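You operate a simulated robot arm through the tools that you are given. There is no shell and no other tool.

You run a simulated robot arm. Do the job below in one go: nothing can be reset, and whatever is moved stays where it is left.

TASK
Measure the green cover's coat in the stand and sort it.
Fine: metal switch at ALU; GOOD tray if it reads 60 to 110, else REWORK; slide back at LOAD.

It is judged by the outcome, as a careful person would: the job done as asked, and still so three seconds after it is handed in. It fails if anything else is knocked over, pushed out of place, dropped, spilled or broken. Lids that push on must go on centred and level and be pressed home; caps that screw on are set level and turned clockwise until they are tight.

THE ROBOT
A 6-joint arm with a three-finger gripper, fixed in place. Base frame: the origin is at the foot of the arm, x ahead of it, y to its left, z up. Units: cm, degrees, N and s.
Its first joint turns from -166.0 to 166.0 degrees. Payload 4.89 kg.
The TCP is the grasp point between the finger pads, 3 cm short of the fingertips. In the tool frame z runs along the fingers and y along their closing line. Largest opening 16.4 cm; the body of the gripper starts 12.5 cm behind the TCP.
Orientation is that of the tool frame in the base frame, as a unit quaternion [x, y, z, w]. With the fingers straight down and closing along the base's y, the tool's x points along the base's -x, its y along +y and its z along -z.

THE INTERFACE
- The arm moves only by the tool arm_command. Its argument "steps" is a list of rows, each an object of numbers (a shift or turn left out is 0, a gripper value left out holds the last): "dx", "dy", "dz": the shift along the tool's x, y, z in units of 200 mm (1.0 is 200 mm); "rx", "ry", "rz": the turn, a rotation vector about the tool's x, y, z in units of 120 degrees (1.0 is 120 degrees). In form: [{"dx": .., "dy": .., "dz": .., "rx": .., "ry": .., "rz": ..}, ...]. A call has 1 to 20 rows; each row is the pose to reach, as a shift and turn from the pose commanded when the call began, along the tool's axes at that moment. "fingers" is the gripper command, from -1 (fully open) to 1 (shut), values between in proportion, set as the call begins (left out, the last holds). A call with a number of a shift or a turn outside -1 to 1 is refused whole. Rows are played at 5 a second. More than 5 cm and 8.6 degrees between two rows, or a gripper value outside its range, and nothing of the call is played. A pose out of reach is approached as far as the arm can. The call stops where the force on the tool passes 60 N (or 10 N more than at its start, if that is more) or the arm is blocked; 0.2 s more then pass. Each finger travels about 10.8 cm/s and halts on what it meets, pressing with about 41 N; the grip force reading is that of the motor and also rises with nothing between the fingers. The clock runs only during rows and for 0.2 s after the last one: add rows that repeat a pose to give the fingers time. The reply holds the time, the measured pose of the TCP, the force on the tool along the base axes, the opening and the grip force, in the units named above and with some noise, with the torque about the TCP (base axes, N m) and any sound that the robot's microphone picked up.
- Cameras (640 x 400 px; columns grow to the right, rows downward): "scene" is fixed at [22.02, 49.96, 155.01]; the picture's right is [-0.64, -0.77, 0.00], its down [-0.38, 0.32, -0.87] and it looks along [0.67, -0.56, -0.50] (base axes); focal length 353 px, centre (320, 200). "wrist" rides on the gripper at [7.6, -0.2, -15.2] in the tool frame; the picture's right is [0.02, 1.00, 0.00], its down [-0.88, 0.02, -0.47] and it looks along [-0.47, 0.01, 0.88] (tool axes); focal length 247 px, centre (320, 200). There is no depth. A picture from a camera that has moved, and an enlarged one, comes with that camera's place and axes in the base frame and with its lens.
- grab_frame(camera): a new picture of that camera. The clock stands still meanwhile.
- slide_trunk(by): slides the trunk up (or, below 0, down) by that many cm; the arm rides with it, the base frame stays. It gives what a move gives, with no picture.
- zoom(camera, box): a new picture of the part [left, top, right, bottom] of that camera's present view, enlarged. The clock stands still meanwhile.
- sign_off(): hands the job in; it is judged then, once.

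Nothing tells you positions but the pictures and the camera data. Unless the task says otherwise, let go and move clear before handing in.

The tools are called after "Request:" as a command line: name --argument value ..., lists and objects as JSON in quotes. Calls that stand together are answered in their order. arm_command: Moves the arm, as the interface text tells. Its arguments: {"type":"object","properties":{"steps":{"type":"array"},"fingers":{"type":"number"}},"required":["steps"]} The other tools are called the same way: slide_trunk (by) slides the trunk up or down; grab_frame (camera) takes a picture; zoom (camera, box) takes an enlarged picture of a part of a camera's view; sign_off () hands the job in.

At the start:

```text
time: 0.0
tool_pos: [67.4, 17.16, 122.27]
tool_rot: [0.0, 1.0, 0.0, 0.0]
force: [-1.0, 0.2, -0.4]
ft_torque: [0.0, 0.03, -0.02]
width: 16.4
finger_force: 0.1
trunk travel left (down, up): [-12.5, 26.5]
```

scene: 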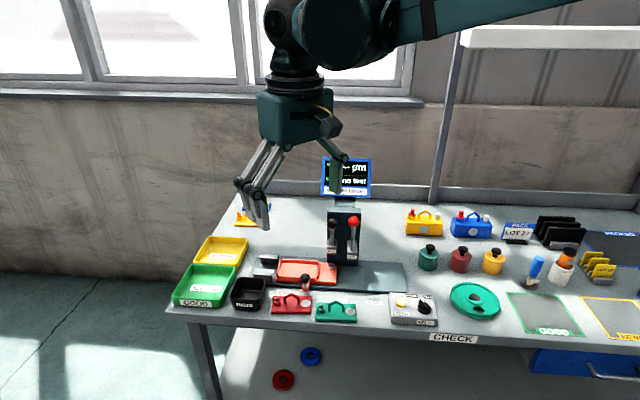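
wrist: 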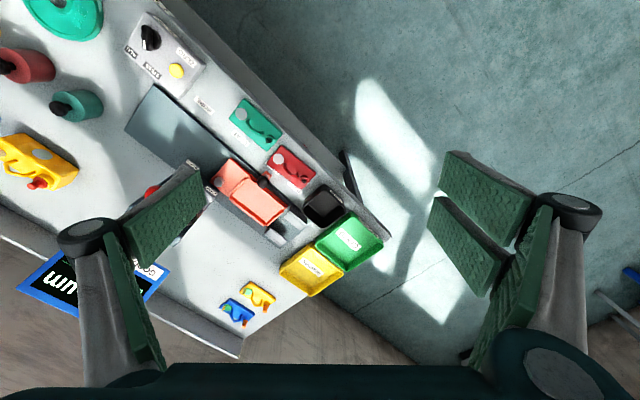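

I see a bench with a stand (measuring head with levers), a red slide tray, coloured covers, a switch box with knob, and GOOD/REWORK trays. I'll look at the details before moving anything.

Request:
zoom --camera "scene" --box '[160, 220, 320, 320]'

Request:
zoom --camera "scene" --box '[300, 240, 460, 340]'

Request:
zoom --camera "scene" --box '[280, 150, 440, 250]'

Request:
zoom --camera "scene" --box '[440, 200, 640, 325]'

Request:
zoom --camera "wrist" --box '[100, 0, 260, 100]'

Request:
zoom --camera "wrist" --box '[180, 80, 400, 300]'

```text
4.00 times, centred on (240, 270) of scene
camera zoom: at [22.02, 49.96, 155.01], right [-0.64, -0.77, 0.0], down [-0.38, 0.32, -0.87], along [0.67, -0.56, -0.5], focal length 1410 px, centre (640, -80)
```

zoom: 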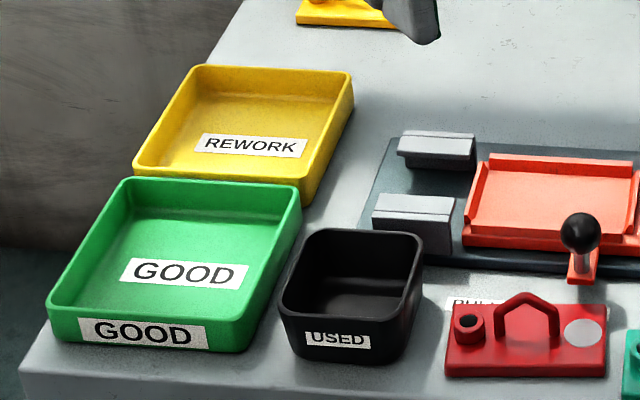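

```text
4.00 times, centred on (380, 290) of scene
camera zoom: at [22.02, 49.96, 155.01], right [-0.64, -0.77, 0.0], down [-0.38, 0.32, -0.87], along [0.67, -0.56, -0.5], focal length 1410 px, centre (80, -160)
```

zoom: 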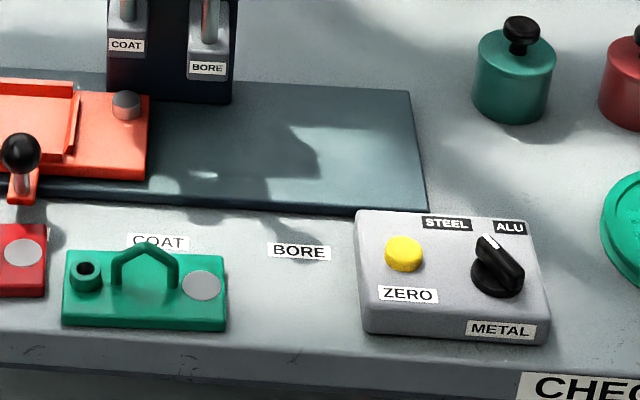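

```text
4.00 times, centred on (360, 200) of scene
camera zoom: at [22.02, 49.96, 155.01], right [-0.64, -0.77, 0.0], down [-0.38, 0.32, -0.87], along [0.67, -0.56, -0.5], focal length 1410 px, centre (160, 200)
```

zoom: 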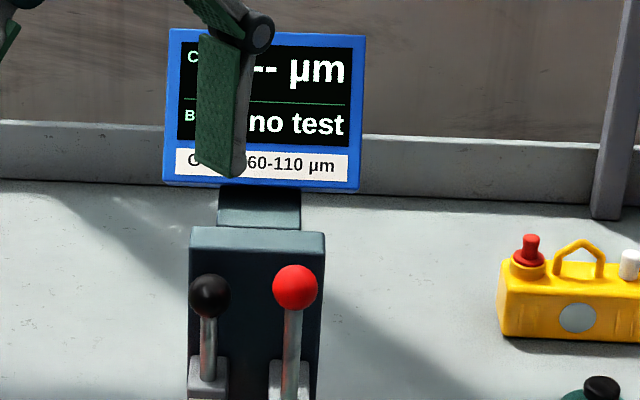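

```text
3.20 times, centred on (540, 262) of scene
camera zoom: at [22.02, 49.96, 155.01], right [-0.64, -0.77, 0.0], down [-0.38, 0.32, -0.87], along [0.67, -0.56, -0.5], focal length 1128 px, centre (-384, 0)
```

zoom: 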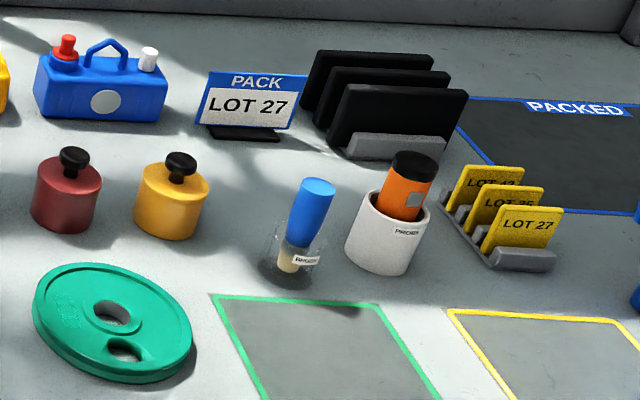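

```text
4.00 times, centred on (180, 50) of wrist
camera zoom: at [59.79, 16.96, 137.51], right [-0.02, 1.0, 0.0], down [0.88, 0.02, 0.47], along [0.47, 0.01, -0.88], focal length 988 px, centre (880, 800)
```

zoom: 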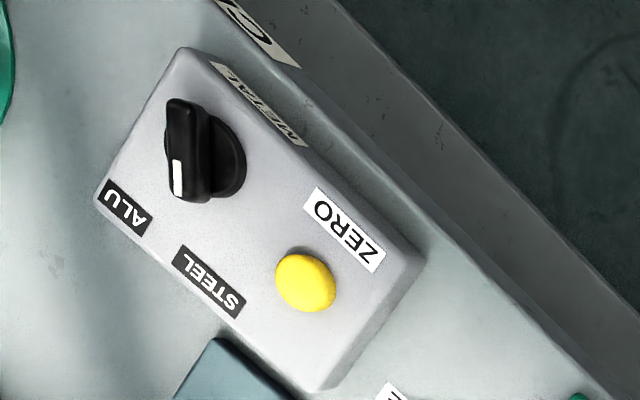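

```text
1.82 times, centred on (290, 190) of wrist
camera zoom: at [59.79, 16.96, 137.51], right [-0.02, 1.0, 0.0], down [0.88, 0.02, 0.47], along [0.47, 0.01, -0.88], focal length 449 px, centre (374, 218)
```

zoom: 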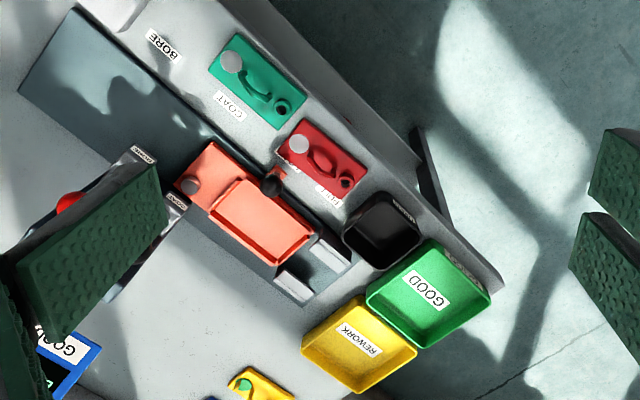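

The bench is at about z≈80 and turned about 43° to the base frame; the green cover is near (71,3), the slide's ball handle near (82,5), and the switch box near (60,-11). I'll zoom in on the labels and details next.

Request:
zoom --camera "scene" --box '[262, 255, 342, 305]'

Request:
zoom --camera "scene" --box '[310, 200, 390, 270]'

Request:
zoom --camera "wrist" --box '[200, 90, 330, 220]'

Request:
zoom --camera "scene" --box '[385, 280, 445, 330]'

```text
8.00 times, centred on (302, 280) of scene
camera zoom: at [22.02, 49.96, 155.01], right [-0.64, -0.77, 0.0], down [-0.38, 0.32, -0.87], along [0.67, -0.56, -0.5], focal length 2821 px, centre (464, -440)
```

zoom: 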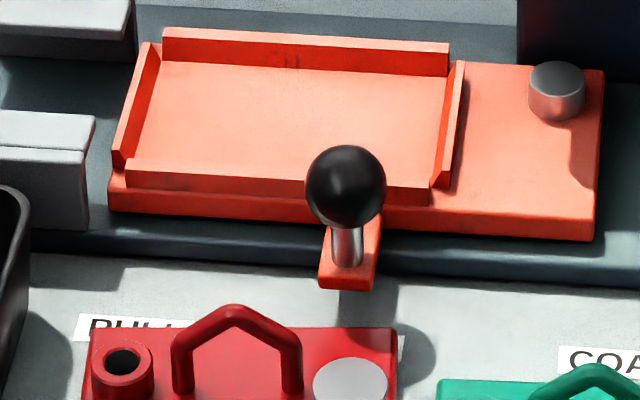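

```text
5.71 times, centred on (350, 235) of scene
camera zoom: at [22.02, 49.96, 155.01], right [-0.64, -0.77, 0.0], down [-0.38, 0.32, -0.87], along [0.67, -0.56, -0.5], focal length 2015 px, centre (149, 0)
```

zoom: 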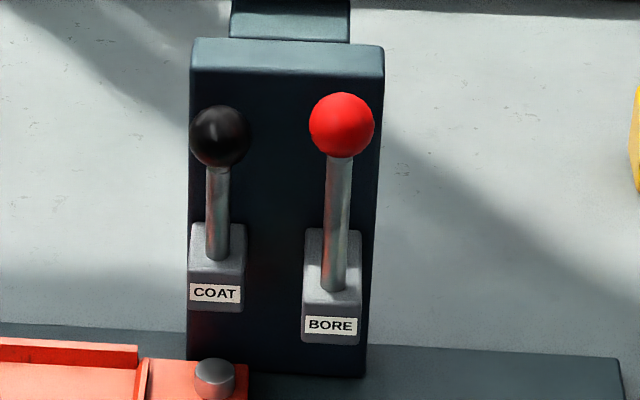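

```text
3.08 times, centred on (265, 155) of wrist
camera zoom: at [59.79, 16.96, 137.51], right [-0.02, 1.0, 0.0], down [0.88, 0.02, 0.47], along [0.47, 0.01, -0.88], focal length 760 px, centre (489, 338)
```

zoom: 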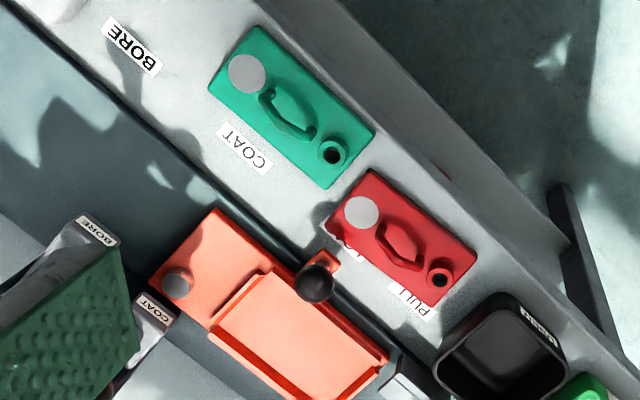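

```text
8.00 times, centred on (415, 305) of scene
camera zoom: at [22.02, 49.96, 155.01], right [-0.64, -0.77, 0.0], down [-0.38, 0.32, -0.87], along [0.67, -0.56, -0.5], focal length 2821 px, centre (-440, -640)
```

zoom: 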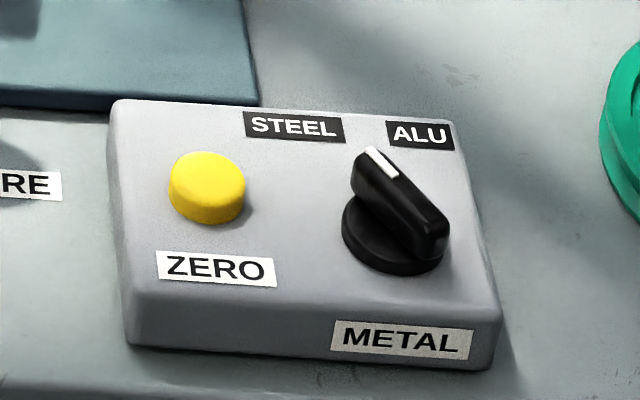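

The knob's white mark seems to point at STEEL, so it has to be turned clockwise to ALU. I'll move over the switch box, keeping the present orientation, to look closer.

Request:
arm_command --steps '[{"dx": 0.071, "dy": -0.19, "dz": 0.1}, {"dx": 0.142, "dy": -0.38, "dz": 0.2}, {"dx": 0.213, "dy": -0.57, "dz": 0.3}, {"dx": 0.285, "dy": -0.77, "dz": 0.4}, {"dx": 0.356, "dy": -0.96, "dz": 0.45}]'

```text
time: 1.2
tool_pos: [60.22, -1.89, 113.17]
tool_rot: [-0.001, 1.0, -0.001, 0.001]
force: [1.5, 0.6, -0.3]
ft_torque: [-0.18, 0.09, -0.03]
width: 16.39
finger_force: 0.0
trunk travel left (down, up): [-12.5, 26.5]
```

Moving on toward the switch box, still well above everything.

Request:
arm_command --steps '[{"dx": 0.05, "dy": -0.2, "dz": 0.12}, {"dx": 0.1, "dy": -0.4, "dz": 0.25}, {"dx": 0.17, "dy": -0.5, "dz": 0.4}, {"dx": 0.21, "dy": -0.585, "dz": 0.51}, {"dx": 0.21, "dy": -0.585, "dz": 0.51}]'

Request:
grab_frame --camera "wrist"

Request:
grab_frame --camera "scene"

```text
time: 2.4
tool_pos: [55.82, -13.84, 103.01]
tool_rot: [0.0, 1.0, 0.0, -0.001]
force: [0.5, -0.4, 1.1]
ft_torque: [-0.02, -0.01, 0.01]
width: 16.4
finger_force: 0.1
trunk travel left (down, up): [-12.5, 26.5]
```

```text
taken
camera wrist: at [48.28, -14.09, 118.15], right [-0.02, 1.0, 0.0], down [0.88, 0.02, 0.47], along [0.47, 0.01, -0.88], focal length 247 px, centre (320, 200)
```

wrist: 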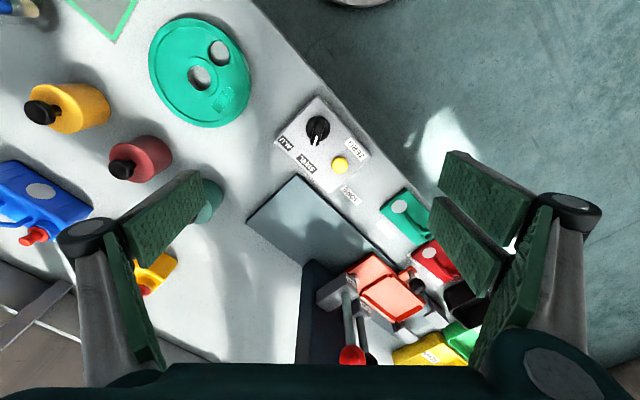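

```text
taken
```

scene: 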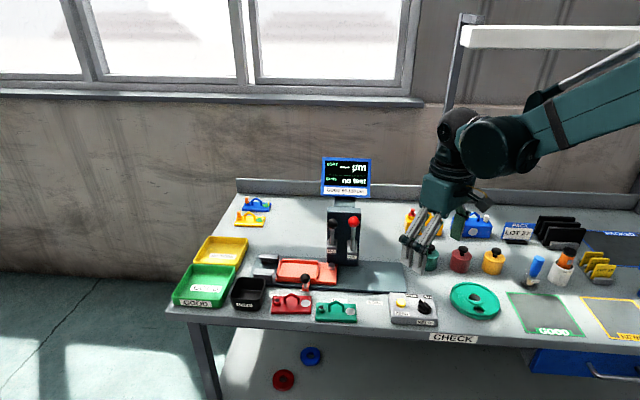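

Request:
zoom --camera "wrist" --box '[260, 85, 390, 215]'

Request:
zoom --camera "scene" --box '[310, 150, 400, 206]'

Request:
zoom --camera "wrist" --box '[280, 180, 480, 380]'

Request:
zoom --camera "scene" --box '[220, 180, 310, 240]'

```text
3.08 times, centred on (325, 150) of wrist
camera zoom: at [48.28, -14.09, 118.15], right [-0.02, 1.0, 0.0], down [0.88, 0.02, 0.47], along [0.47, 0.01, -0.88], focal length 760 px, centre (305, 354)
```

zoom: 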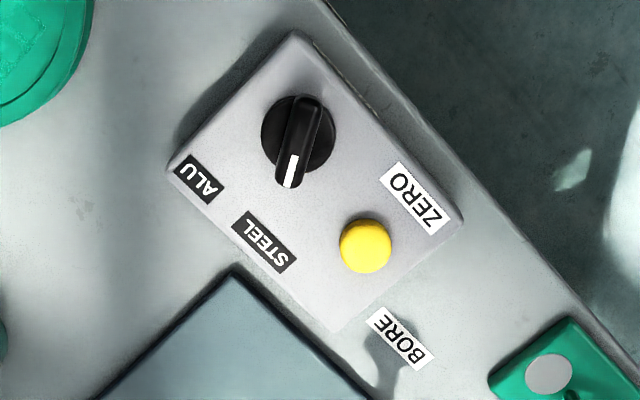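

```text
7.11 times, centred on (355, 178) of scene
camera zoom: at [22.02, 49.96, 155.01], right [-0.64, -0.77, 0.0], down [-0.38, 0.32, -0.87], along [0.67, -0.56, -0.5], focal length 2507 px, centre (71, 356)
```

zoom: 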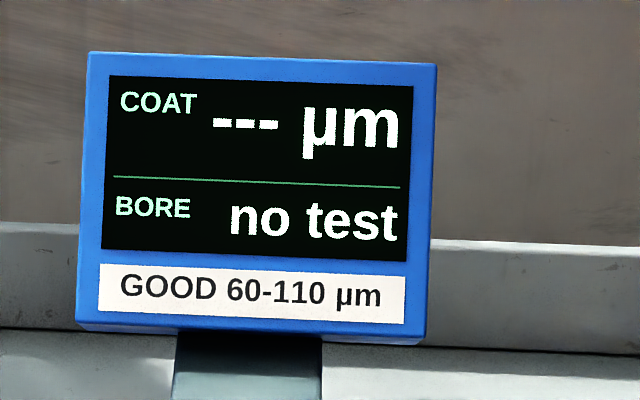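

```text
2.00 times, centred on (380, 280) of wrist
camera zoom: at [48.28, -14.09, 118.15], right [-0.02, 1.0, 0.0], down [0.88, 0.02, 0.47], along [0.47, 0.01, -0.88], focal length 494 px, centre (200, 40)
```

zoom: 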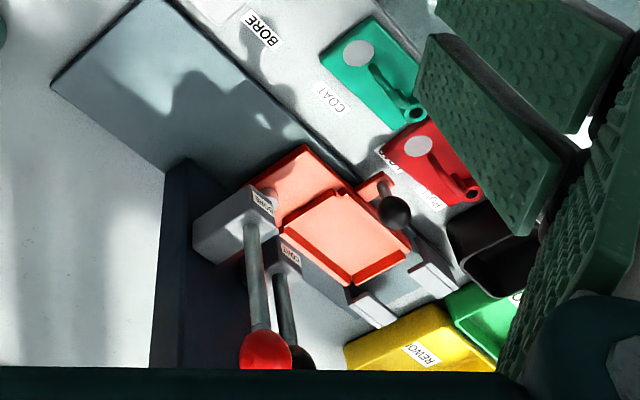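

```text
6.67 times, centred on (265, 210) of scene
camera zoom: at [22.02, 49.96, 155.01], right [-0.64, -0.77, 0.0], down [-0.38, 0.32, -0.87], along [0.67, -0.56, -0.5], focal length 2351 px, centre (687, 133)
```

zoom: 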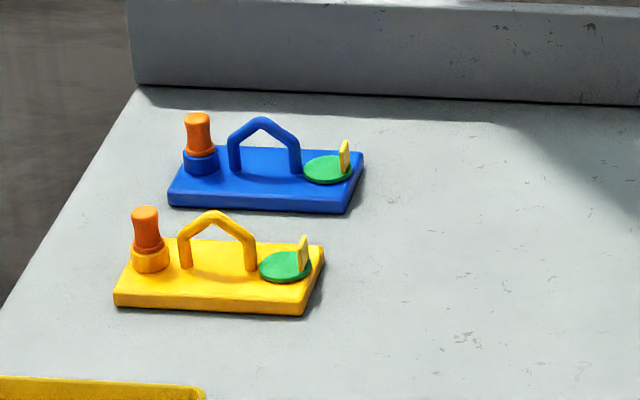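

The display reads "---", and the knob bar sits at about (55.6,-14.2) pointing to STEEL. I'll narrow the fingers, line them up with the bar and go down for a closer look.

Request:
arm_command --steps '[{"dx": 0.011, "dy": -0.018, "dz": 0.15, "rz": 0.05}, {"dx": 0.011, "dy": -0.018, "dz": 0.32, "rz": 0.096}, {"dx": 0.011, "dy": -0.018, "dz": 0.5, "rz": 0.096}, {"dx": 0.011, "dy": -0.018, "dz": 0.5, "rz": 0.096}]' --fingers 0.39

Request:
grab_frame --camera "wrist"

Request:
zoom --camera "scene" --box '[370, 250, 470, 330]'

```text
time: 3.4
tool_pos: [55.68, -14.2, 93.05]
tool_rot: [0.1, 0.995, 0.001, 0.001]
force: [0.5, -0.5, -0.7]
ft_torque: [0.04, -0.02, -0.03]
width: 5.01
finger_force: 0.1
trunk travel left (down, up): [-12.5, 26.5]
```

```text
taken
camera wrist: at [48.25, -12.83, 108.23], right [0.18, 0.98, 0.0], down [0.87, -0.16, 0.47], along [0.47, -0.08, -0.88], focal length 247 px, centre (320, 200)
```

wrist: 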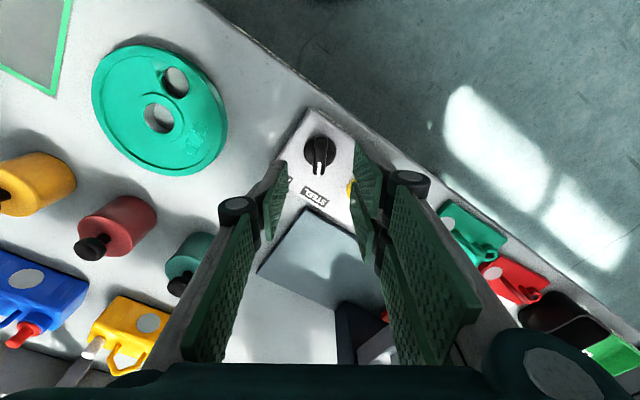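

```text
5.00 times, centred on (420, 290) of scene
camera zoom: at [22.02, 49.96, 155.01], right [-0.64, -0.77, 0.0], down [-0.38, 0.32, -0.87], along [0.67, -0.56, -0.5], focal length 1763 px, centre (-180, -250)
```

zoom: 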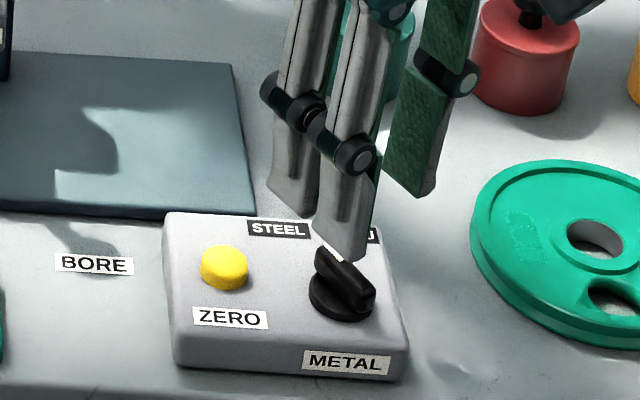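

Request:
zoom --camera "wrist" --box '[260, 100, 380, 220]'

```text
3.33 times, centred on (320, 160) of wrist
camera zoom: at [48.25, -12.83, 108.23], right [0.18, 0.98, 0.0], down [0.87, -0.16, 0.47], along [0.47, -0.08, -0.88], focal length 823 px, centre (320, 333)
```

zoom: 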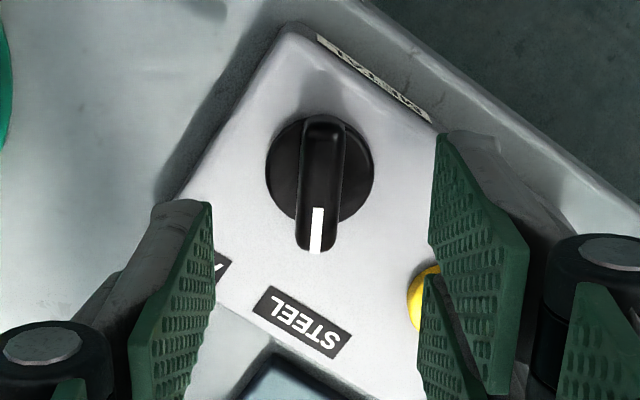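

Request:
zoom --camera "scene" --box '[390, 180, 480, 270]'

Request:
zoom --camera "wrist" --box '[140, 140, 500, 400]'

```text
4.44 times, centred on (435, 225) of scene
camera zoom: at [22.02, 49.96, 155.01], right [-0.64, -0.77, 0.0], down [-0.38, 0.32, -0.87], along [0.67, -0.56, -0.5], focal length 1567 px, centre (-191, 89)
```

zoom: 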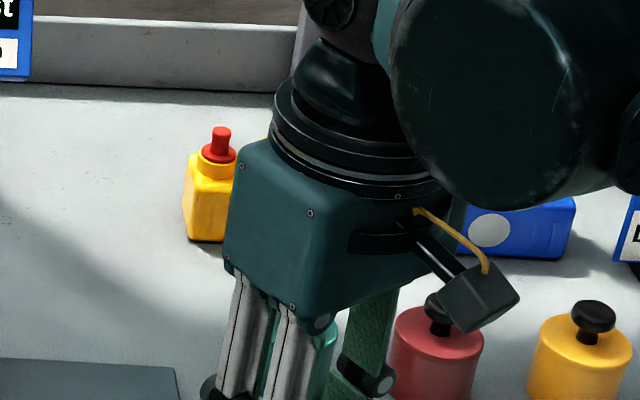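

```text
1.54 times, centred on (320, 270) of wrist
camera zoom: at [48.25, -12.83, 108.23], right [0.18, 0.98, 0.0], down [0.87, -0.16, 0.47], along [0.47, -0.08, -0.88], focal length 380 px, centre (320, 92)
```

zoom: 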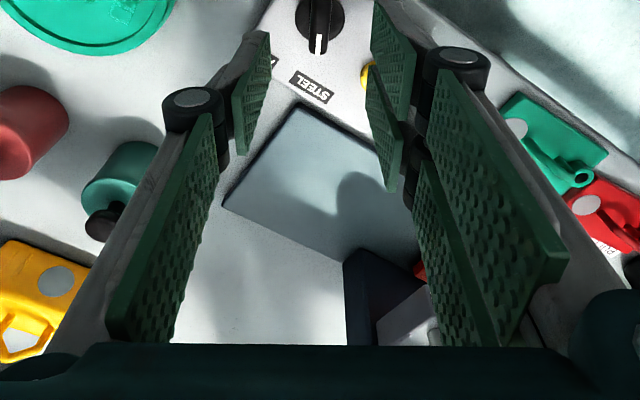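

The gripper turns out to have one finger on its −y side and a pair on its +y side. The bar is centred between them, so I'll go down beside it and check the height.

Request:
arm_command --steps '[{"dx": 0.01, "dy": 0.003, "dz": 0.12}, {"dx": 0.01, "dy": 0.003, "dz": 0.2}, {"dx": 0.01, "dy": 0.003, "dz": 0.24}, {"dx": 0.01, "dy": 0.003, "dz": 0.24}]'

Request:
zoom --camera "wrist" --box '[260, 120, 380, 240]'

Request:
zoom --camera "scene" --box '[385, 270, 445, 320]'

```text
time: 4.4
tool_pos: [55.49, -13.97, 88.36]
tool_rot: [0.1, 0.995, 0.0, 0.0]
force: [0.7, -0.6, -0.2]
ft_torque: [-0.04, 0.0, 0.02]
width: 4.98
finger_force: 0.2
trunk travel left (down, up): [-12.5, 26.5]
```

```text
3.33 times, centred on (320, 180) of wrist
camera zoom: at [48.08, -12.71, 103.52], right [0.18, 0.98, 0.0], down [0.87, -0.16, 0.47], along [0.47, -0.08, -0.88], focal length 823 px, centre (320, 267)
```

zoom: 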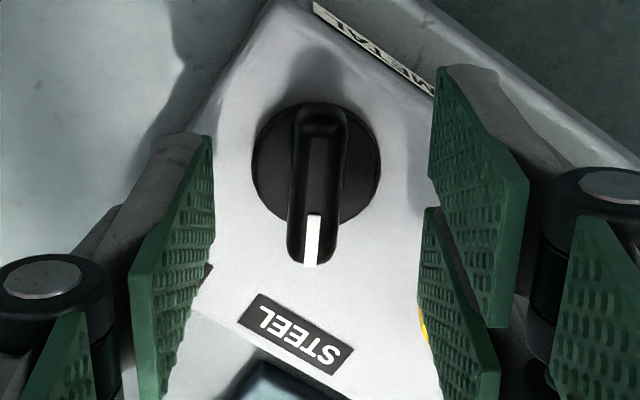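

```text
8.00 times, centred on (415, 295) of scene
camera zoom: at [22.02, 49.96, 155.01], right [-0.64, -0.77, 0.0], down [-0.38, 0.32, -0.87], along [0.67, -0.56, -0.5], focal length 2821 px, centre (-440, -560)
```

zoom: 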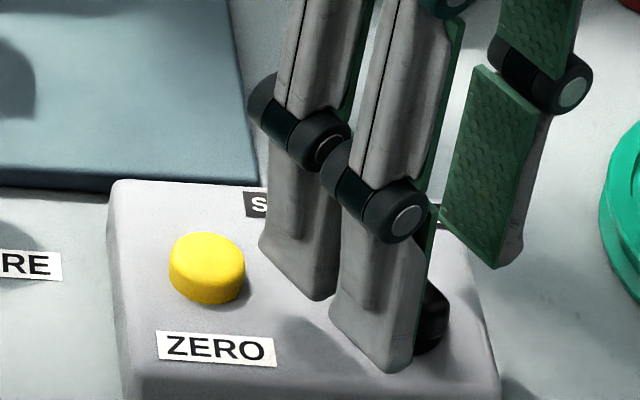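

I'm straddling the bar; I'll go down another half centimetre and close on it.

Request:
arm_command --steps '[{"dz": 0.025}, {"dz": 0.025}]'

Request:
arm_command --steps '[{}, {}, {}, {}]' --fingers 0.9

Request:
zoom --camera "wrist" --box '[260, 120, 380, 240]'

```text
time: 5.0
tool_pos: [55.58, -14.08, 87.78]
tool_rot: [0.101, 0.995, 0.0, 0.0]
force: [1.4, -0.2, 0.7]
ft_torque: [0.05, -0.02, -0.02]
width: 5.01
finger_force: 0.0
trunk travel left (down, up): [-12.5, 26.5]
```

```text
time: 6.0
tool_pos: [55.51, -14.17, 87.78]
tool_rot: [0.101, 0.995, 0.0, 0.0]
force: [-2.2, -17.1, -6.2]
ft_torque: [-0.49, -0.17, -1.33]
width: 1.4
finger_force: 44.9
trunk travel left (down, up): [-12.5, 26.5]
```

```text
3.33 times, centred on (320, 180) of wrist
camera zoom: at [48.12, -12.78, 103.04], right [0.18, 0.98, 0.0], down [0.87, -0.16, 0.47], along [0.47, -0.08, -0.88], focal length 823 px, centre (320, 267)
```

zoom: 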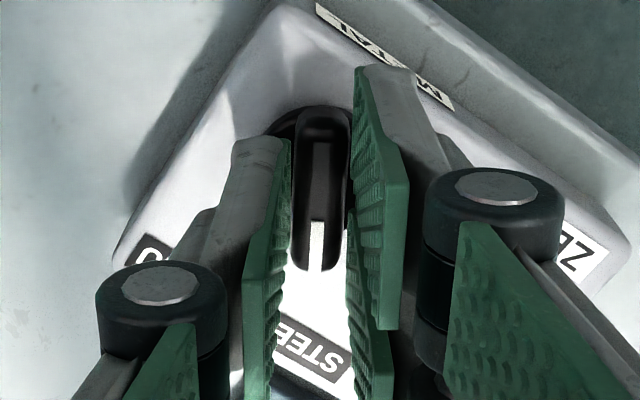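

The bar is gripped (width 1.4 cm). I'll turn it clockwise about its axis, toward ALU.

Request:
arm_command --steps '[{"dy": -0.004, "rz": 0.04}, {"dy": -0.004, "rz": 0.095}, {"dy": -0.004, "rz": 0.15}, {"dy": -0.004, "rz": 0.205}, {"dy": -0.004, "rz": 0.26}, {"dy": -0.004, "rz": 0.3}]'

Request:
zoom --camera "wrist" --box '[240, 100, 400, 260]'

```text
time: 7.4
tool_pos: [55.68, -14.04, 87.83]
tool_rot: [0.404, 0.915, 0.0, 0.0]
force: [4.3, -0.4, 18.2]
ft_torque: [-0.22, -0.43, -0.02]
width: 1.29
finger_force: 45.3
trunk travel left (down, up): [-12.5, 26.5]
```

```text
2.50 times, centred on (320, 180) of wrist
camera zoom: at [50.43, -8.56, 103.03], right [0.72, 0.69, 0.0], down [0.61, -0.64, 0.47], along [0.33, -0.34, -0.88], focal length 617 px, centre (320, 250)
```

zoom: 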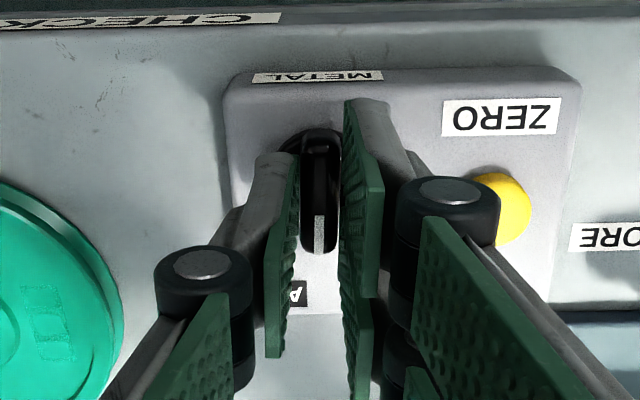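

Turned about 36° so far and the knob is following. Turning the remaining ~35° now.

Request:
arm_command --steps '[{"rz": 0.06}, {"rz": 0.12}, {"rz": 0.18}, {"rz": 0.24}, {"rz": 0.295}, {"rz": 0.295}]'

Request:
zoom --camera "wrist" --box '[240, 100, 400, 260]'

Request:
zoom --camera "scene" --box '[300, 150, 460, 330]'

```text
time: 8.8
tool_pos: [55.86, -13.94, 87.68]
tool_rot: [0.662, 0.75, 0.001, 0.001]
force: [28.2, 12.4, 32.4]
ft_torque: [0.29, -0.74, 1.88]
width: 1.62
finger_force: 45.0
trunk travel left (down, up): [-12.5, 26.5]
```

```text
2.50 times, centred on (320, 180) of wrist
camera zoom: at [54.7, -6.46, 102.99], right [0.99, 0.14, 0.0], down [0.13, -0.87, 0.47], along [0.07, -0.47, -0.88], focal length 617 px, centre (320, 250)
```

zoom: 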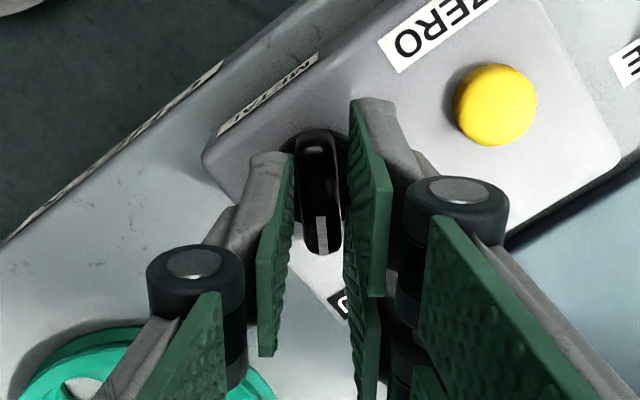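

```text
2.22 times, centred on (380, 240) of scene
camera zoom: at [22.02, 49.96, 155.01], right [-0.64, -0.77, 0.0], down [-0.38, 0.32, -0.87], along [0.67, -0.56, -0.5], focal length 784 px, centre (187, 111)
```

zoom: 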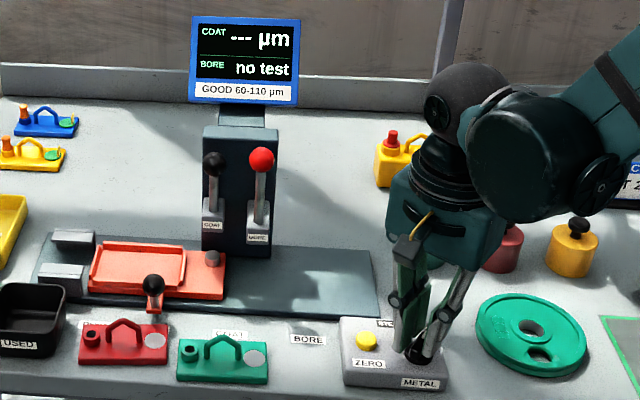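

The tool now reads a counter-torque, so the knob seems to be at its end stop. I'll open the fingers, rise and check the pointer.

Request:
arm_command --steps '[{}, {}, {}]' --fingers 0.39

Request:
arm_command --steps '[{"dz": -0.15}, {"dz": -0.35}, {"dz": -0.55}, {"dz": -0.6}]'

Request:
zoom --camera "wrist" --box '[240, 80, 400, 240]'

Request:
zoom --camera "scene" --box '[385, 270, 445, 320]'

```text
time: 9.6
tool_pos: [55.6, -14.08, 87.68]
tool_rot: [0.662, 0.75, 0.001, 0.0]
force: [-0.2, 0.2, -0.3]
ft_torque: [0.03, 0.01, -0.01]
width: 5.0
finger_force: 0.0
trunk travel left (down, up): [-12.5, 26.5]
```

```text
time: 10.6
tool_pos: [55.63, -13.96, 99.79]
tool_rot: [0.662, 0.749, 0.0, 0.0]
force: [-0.2, -0.1, -1.0]
ft_torque: [0.02, 0.06, 0.01]
width: 5.0
finger_force: 0.0
trunk travel left (down, up): [-12.5, 26.5]
```

```text
2.50 times, centred on (320, 160) of wrist
camera zoom: at [54.58, -6.4, 115.05], right [0.99, 0.14, 0.0], down [0.13, -0.87, 0.47], along [0.07, -0.47, -0.88], focal length 617 px, centre (320, 300)
```

zoom: 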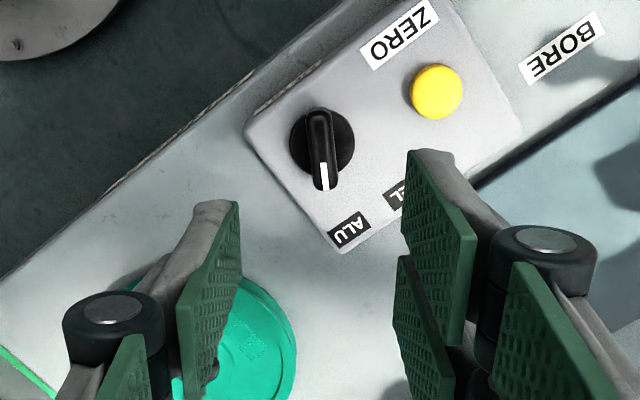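

```text
8.00 times, centred on (415, 295) of scene
camera zoom: at [22.02, 49.96, 155.01], right [-0.64, -0.77, 0.0], down [-0.38, 0.32, -0.87], along [0.67, -0.56, -0.5], focal length 2821 px, centre (-440, -560)
```

zoom: 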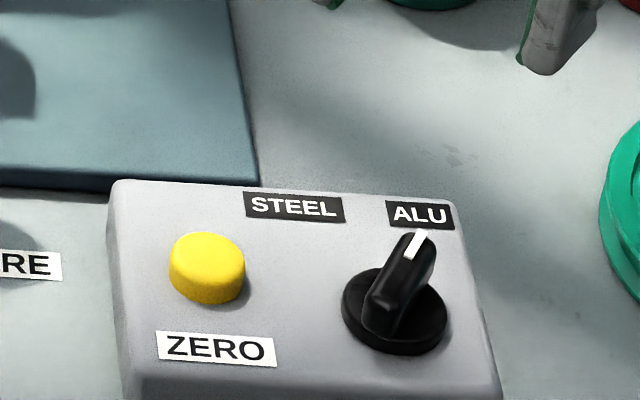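

The knob now points at ALU. Next I'll look at the stand and the slide from closer up, camera on the front side, to see where the probes sit.

Request:
arm_command --steps '[{"dz": -0.1, "rz": -0.06}, {"dz": -0.2, "rz": -0.12}, {"dz": -0.3, "rz": -0.18}, {"dz": -0.4, "rz": -0.24}, {"dz": -0.4, "rz": -0.3}, {"dz": -0.4, "rz": -0.3}]' --fingers 0.39

```text
time: 12.0
tool_pos: [55.68, -14.02, 107.69]
tool_rot: [0.398, 0.918, 0.0, 0.0]
force: [0.6, 0.1, -0.1]
ft_torque: [0.02, -0.01, -0.02]
width: 4.98
finger_force: 0.0
trunk travel left (down, up): [-12.5, 26.5]
```

Request:
arm_command --steps '[{"dy": 0.2}, {"dy": 0.4}, {"dy": 0.6}, {"dy": 0.8}, {"dy": 1.0}]'

Request:
arm_command --steps '[{"dy": 0.15, "dx": 0.03}, {"dy": 0.29, "dx": 0.055}, {"dy": 0.29, "dx": 0.055}]'

Request:
grab_frame --camera "wrist"

Request:
zoom --camera "wrist" --box '[220, 200, 420, 400]'

```text
time: 13.2
tool_pos: [70.19, -0.48, 107.77]
tool_rot: [0.398, 0.917, 0.0, 0.0]
force: [-1.2, -0.7, 0.8]
ft_torque: [0.14, -0.18, 0.01]
width: 4.99
finger_force: 0.1
trunk travel left (down, up): [-12.5, 26.5]
```

```text
time: 14.0
tool_pos: [73.62, 4.3, 107.84]
tool_rot: [0.398, 0.917, -0.001, 0.001]
force: [0.0, -0.2, -0.2]
ft_torque: [0.05, -0.03, -0.03]
width: 5.02
finger_force: 0.0
trunk travel left (down, up): [-12.5, 26.5]
```

```text
taken
camera wrist: at [68.41, 9.78, 123.0], right [0.72, 0.7, 0.0], down [0.62, -0.63, 0.47], along [0.33, -0.34, -0.88], focal length 247 px, centre (320, 200)
```

wrist: 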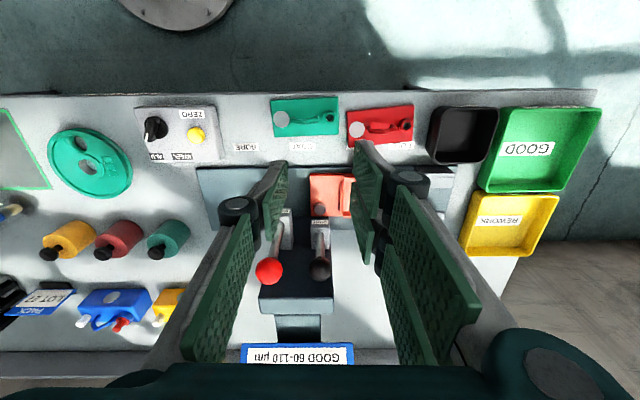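

```text
2.00 times, centred on (320, 300) of wrist
camera zoom: at [68.41, 9.78, 123.0], right [0.72, 0.7, 0.0], down [0.62, -0.63, 0.47], along [0.33, -0.34, -0.88], focal length 494 px, centre (320, 0)
```

zoom: 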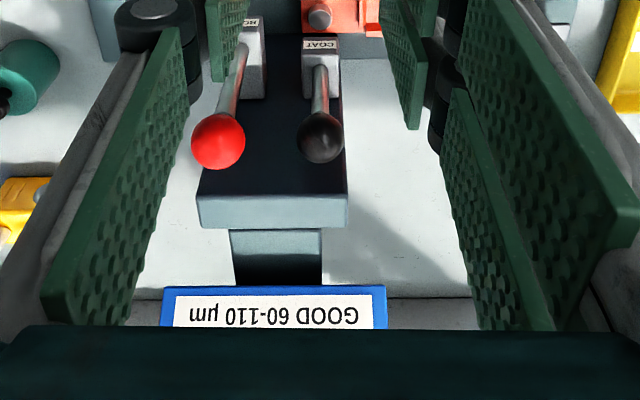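

The black COAT lever's ball is at (84.8,-7.0,98.7) and the grey reference post sits right under the COAT block. I'll zoom in on the blocks, the rail and the bench labels to work out the stations.

Request:
zoom --camera "scene" --box '[310, 225, 374, 265]'

Request:
zoom --camera "wrist" --box '[220, 80, 380, 220]'

Request:
zoom --camera "wrist" --box '[300, 80, 500, 230]'

```text
10.00 times, centred on (342, 245) of scene
camera zoom: at [22.02, 49.96, 155.01], right [-0.64, -0.77, 0.0], down [-0.38, 0.32, -0.87], along [0.67, -0.56, -0.5], focal length 3526 px, centre (100, -250)
```

zoom: 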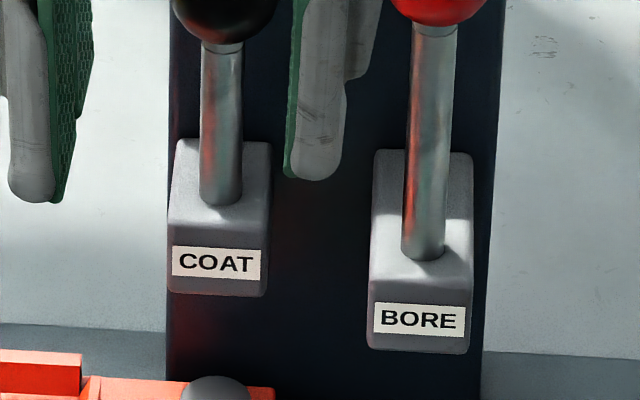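

```text
2.86 times, centred on (300, 150) of wrist
camera zoom: at [68.41, 9.78, 123.0], right [0.72, 0.7, 0.0], down [0.62, -0.63, 0.47], along [0.33, -0.34, -0.88], focal length 706 px, centre (377, 343)
```

zoom: 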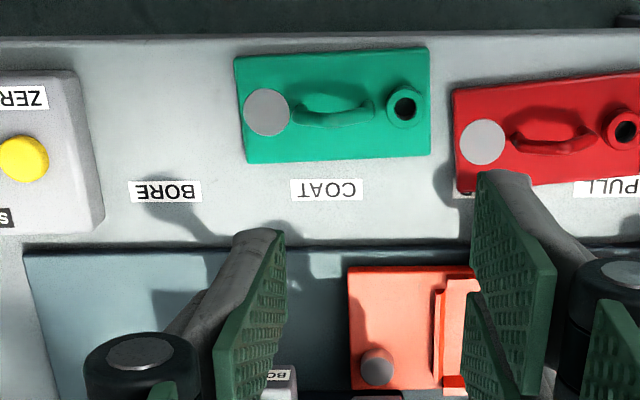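

```text
2.67 times, centred on (400, 155) of wrist
camera zoom: at [68.41, 9.78, 123.0], right [0.72, 0.7, 0.0], down [0.62, -0.63, 0.47], along [0.33, -0.34, -0.88], focal length 659 px, centre (107, 320)
```

zoom: 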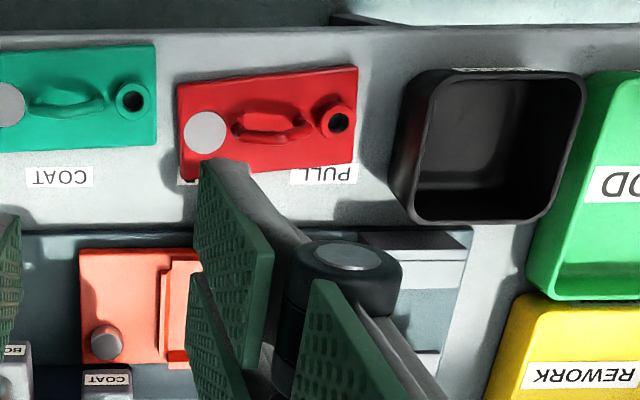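

Working out the layout: the COAT probe reads the paint behind the handle, and the grey post is the bare reference under the probe while the slide is at LOAD. The black-ball rod looks like a plunger, so I'll close the fingers and move above the ball to test the gauge on the reference first.

Request:
arm_command --steps '[{"dx": -0.15, "rz": -0.016}, {"dx": -0.35, "dy": 0.01, "rz": -0.016}, {"dx": -0.55, "dy": 0.02, "rz": -0.016}, {"dx": -0.7, "dy": 0.03, "rz": -0.016}, {"dx": -0.744, "dy": 0.03, "rz": -0.016}, {"dx": -0.744, "dy": 0.03, "rz": -0.016}]' --fingers 1.0

Request:
grab_frame --camera "wrist"

Request:
zoom --camera "scene" --box '[280, 160, 400, 280]'

```text
time: 15.4
tool_pos: [84.52, -6.22, 107.83]
tool_rot: [0.383, 0.924, 0.0, 0.0]
force: [-0.4, -0.2, -0.3]
ft_torque: [0.03, 0.06, 0.01]
width: 0.01
finger_force: 41.2
trunk travel left (down, up): [-12.5, 26.5]
```

```text
taken
camera wrist: at [79.05, -0.93, 123.03], right [0.69, 0.72, 0.0], down [0.64, -0.61, 0.47], along [0.34, -0.33, -0.88], focal length 247 px, centre (320, 200)
```

wrist: 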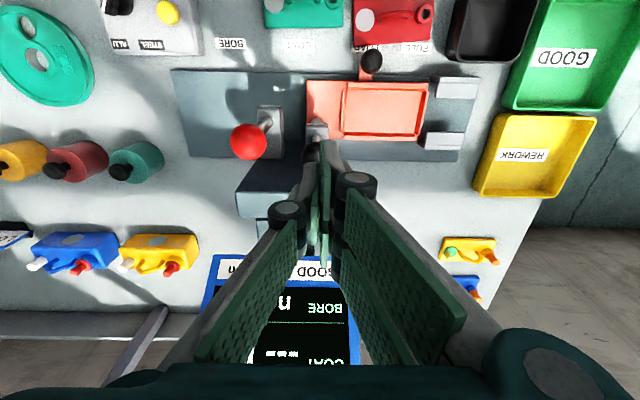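

```text
3.33 times, centred on (340, 220) of scene
camera zoom: at [22.02, 49.96, 155.01], right [-0.64, -0.77, 0.0], down [-0.38, 0.32, -0.87], along [0.67, -0.56, -0.5], focal length 1175 px, centre (253, 133)
```

zoom: 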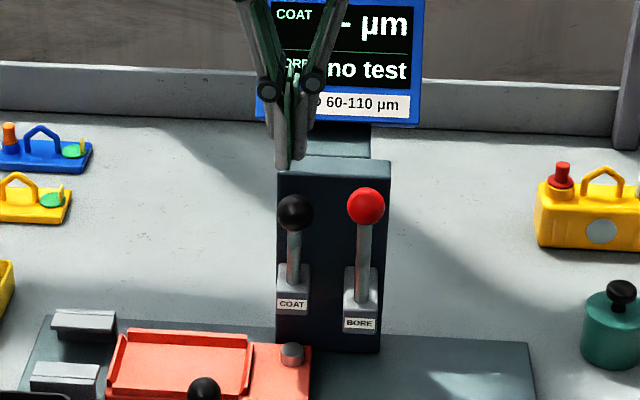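

Request:
zoom --camera "wrist" --box '[240, 90, 400, 220]'

```text
3.08 times, centred on (320, 155) of wrist
camera zoom: at [79.05, -0.93, 123.03], right [0.69, 0.72, 0.0], down [0.64, -0.61, 0.47], along [0.34, -0.33, -0.88], focal length 760 px, centre (320, 338)
```

zoom: 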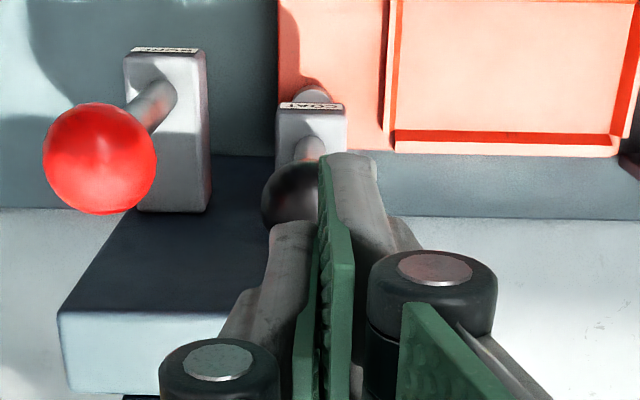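

The ball is slightly right of my closed fingertips. I'll shift onto it, keeping clear of the column, and go down toward the ball.

Request:
arm_command --steps '[{"dy": -0.025, "dx": 0.015, "dz": 0.0}, {"dy": -0.025, "dx": 0.015, "dz": 0.1}, {"dy": -0.025, "dx": 0.015, "dz": 0.17}, {"dy": -0.025, "dx": 0.015, "dz": 0.17}]'

Request:
zoom --camera "wrist" --box '[240, 90, 400, 220]'

Request:
zoom --camera "scene" --box '[300, 160, 380, 270]'

```text
time: 16.4
tool_pos: [83.96, -6.26, 104.35]
tool_rot: [0.383, 0.924, -0.001, 0.0]
force: [0.4, -0.5, 0.3]
ft_torque: [-0.01, 0.02, 0.01]
width: 0.02
finger_force: 40.8
trunk travel left (down, up): [-12.5, 26.5]
```

```text
3.08 times, centred on (320, 155) of wrist
camera zoom: at [78.41, -1.01, 119.52], right [0.69, 0.72, 0.0], down [0.64, -0.61, 0.47], along [0.34, -0.33, -0.88], focal length 760 px, centre (320, 338)
```

zoom: 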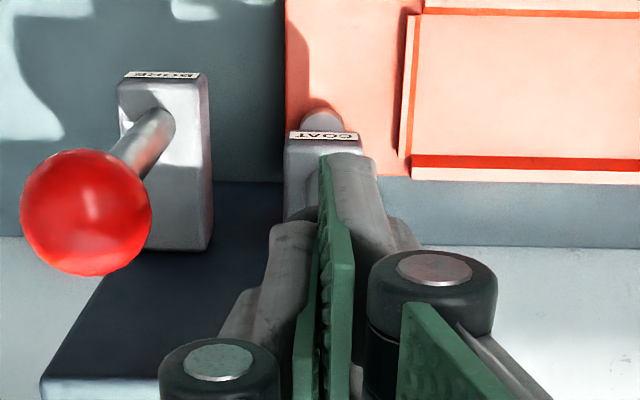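

```text
3.64 times, centred on (340, 215) of scene
camera zoom: at [22.02, 49.96, 155.01], right [-0.64, -0.77, 0.0], down [-0.38, 0.32, -0.87], along [0.67, -0.56, -0.5], focal length 1282 px, centre (247, 146)
```

zoom: 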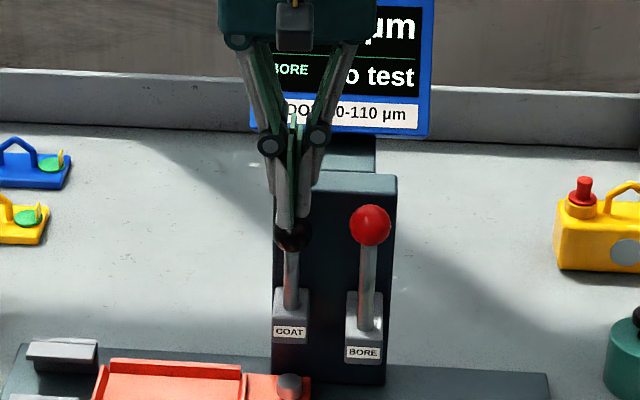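

Aligned over the black ball. I'll press down gently in small steps and watch the force.

Request:
arm_command --steps '[{"dz": 0.03}, {"dz": 0.05}, {"dz": 0.065}, {"dz": 0.08}, {"dz": 0.08}]'

Request:
zoom --camera "scene" --box '[300, 160, 380, 270]'

```text
time: 17.6
tool_pos: [83.74, -6.32, 102.9]
tool_rot: [0.383, 0.924, 0.0, 0.001]
force: [0.3, 0.4, 0.6]
ft_torque: [-0.01, -0.01, -0.03]
width: 0.03
finger_force: 40.8
trunk travel left (down, up): [-12.5, 26.5]
```

```text
3.64 times, centred on (340, 215) of scene
camera zoom: at [22.02, 49.96, 155.01], right [-0.64, -0.77, 0.0], down [-0.38, 0.32, -0.87], along [0.67, -0.56, -0.5], focal length 1282 px, centre (247, 146)
```

zoom: 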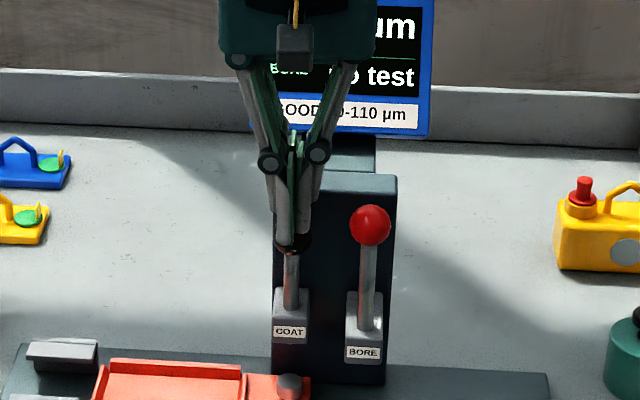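

Request:
arm_command --steps '[{"dz": 0.015}, {"dz": 0.03}, {"dz": 0.045}, {"dz": 0.045}]'

Request:
zoom --camera "scene" --box '[300, 200, 380, 270]'

Request:
zoom --camera "wrist" --box '[240, 90, 400, 220]'

```text
time: 18.6
tool_pos: [83.91, -6.29, 102.04]
tool_rot: [0.383, 0.924, 0.0, 0.0]
force: [0.9, -0.7, 2.1]
ft_torque: [-0.05, 0.03, -0.01]
width: 0.0
finger_force: 41.4
trunk travel left (down, up): [-12.5, 26.5]
```

```text
5.71 times, centred on (340, 235) of scene
camera zoom: at [22.02, 49.96, 155.01], right [-0.64, -0.77, 0.0], down [-0.38, 0.32, -0.87], along [0.67, -0.56, -0.5], focal length 2015 px, centre (206, 0)
```

zoom: 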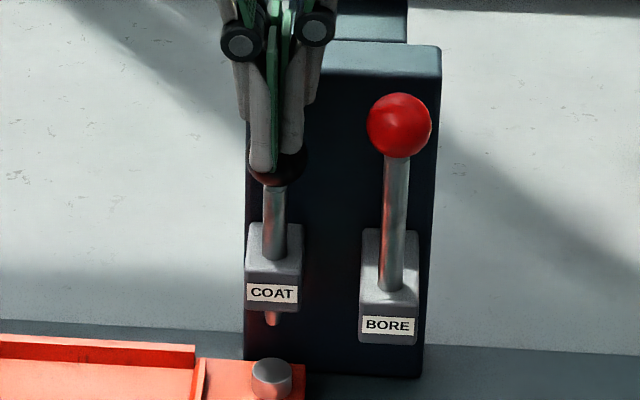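

```text
3.08 times, centred on (320, 155) of wrist
camera zoom: at [78.38, -0.95, 117.17], right [0.69, 0.72, 0.0], down [0.64, -0.61, 0.47], along [0.34, -0.33, -0.88], focal length 760 px, centre (320, 338)
```

zoom: 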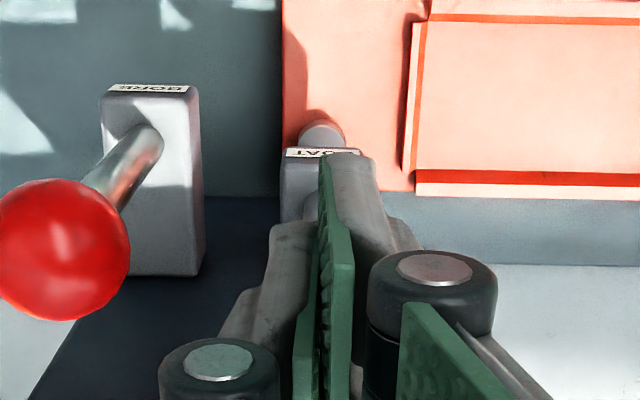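

It is a plunger: the probe tip now shows below the COAT block. I'll keep pressing down toward the reference post.

Request:
arm_command --steps '[{"dz": 0.02}, {"dz": 0.04}, {"dz": 0.06}, {"dz": 0.08}, {"dz": 0.095}, {"dz": 0.095}]'

Request:
zoom --camera "scene" --box '[300, 150, 400, 270]'

```text
time: 20.0
tool_pos: [83.77, -6.26, 99.85]
tool_rot: [0.383, 0.924, 0.0, 0.001]
force: [1.2, -0.6, 3.1]
ft_torque: [-0.05, -0.05, -0.01]
width: 0.0
finger_force: 40.9
trunk travel left (down, up): [-12.5, 26.5]
```

```text
3.33 times, centred on (350, 210) of scene
camera zoom: at [22.02, 49.96, 155.01], right [-0.64, -0.77, 0.0], down [-0.38, 0.32, -0.87], along [0.67, -0.56, -0.5], focal length 1175 px, centre (220, 167)
```

zoom: 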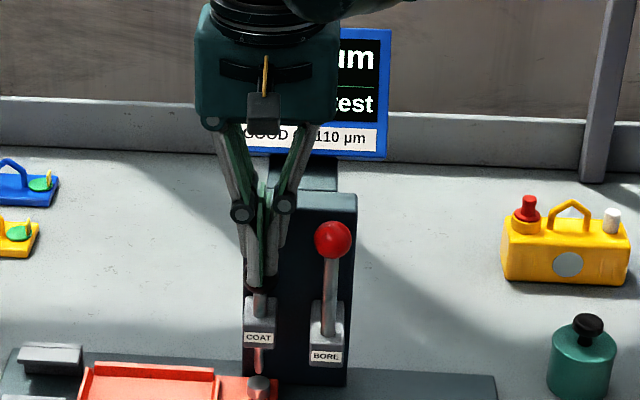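

Request:
arm_command --steps '[{"dz": 0.012}, {"dz": 0.02}, {"dz": 0.02}]'

Request:
zoom --camera "scene" --box '[310, 225, 374, 265]'

```text
time: 20.8
tool_pos: [83.76, -6.34, 99.61]
tool_rot: [0.382, 0.924, 0.0, -0.001]
force: [-0.9, -0.7, 3.5]
ft_torque: [-0.03, 0.01, 0.01]
width: 0.01
finger_force: 40.5
trunk travel left (down, up): [-12.5, 26.5]
```

```text
10.00 times, centred on (342, 245) of scene
camera zoom: at [22.02, 49.96, 155.01], right [-0.64, -0.77, 0.0], down [-0.38, 0.32, -0.87], along [0.67, -0.56, -0.5], focal length 3526 px, centre (100, -250)
```

zoom: 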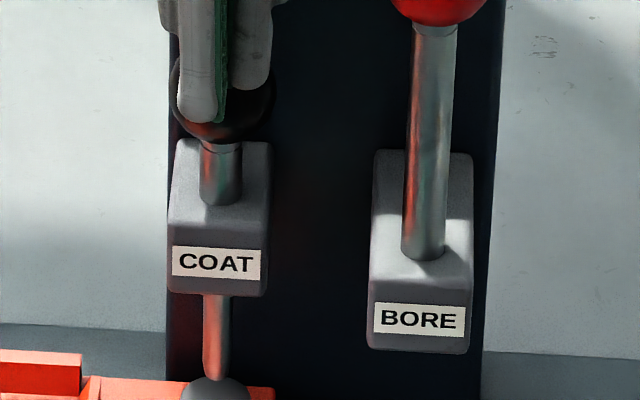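

Request:
arm_command --steps '[{"dz": 0.01}, {"dz": 0.02}, {"dz": 0.02}]'

Request:
zoom --camera "scene" --box '[310, 230, 374, 270]'

```text
time: 21.6
tool_pos: [83.82, -6.24, 99.15]
tool_rot: [0.382, 0.924, 0.0, 0.0]
force: [1.7, -0.6, 4.0]
ft_torque: [-0.03, -0.09, 0.05]
width: 0.0
finger_force: 41.1
trunk travel left (down, up): [-12.5, 26.5]
```

```text
10.00 times, centred on (342, 250) of scene
camera zoom: at [22.02, 49.96, 155.01], right [-0.64, -0.77, 0.0], down [-0.38, 0.32, -0.87], along [0.67, -0.56, -0.5], focal length 3526 px, centre (100, -300)
```

zoom: 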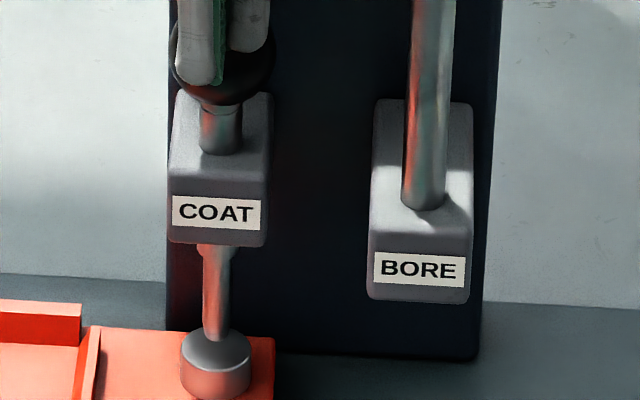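

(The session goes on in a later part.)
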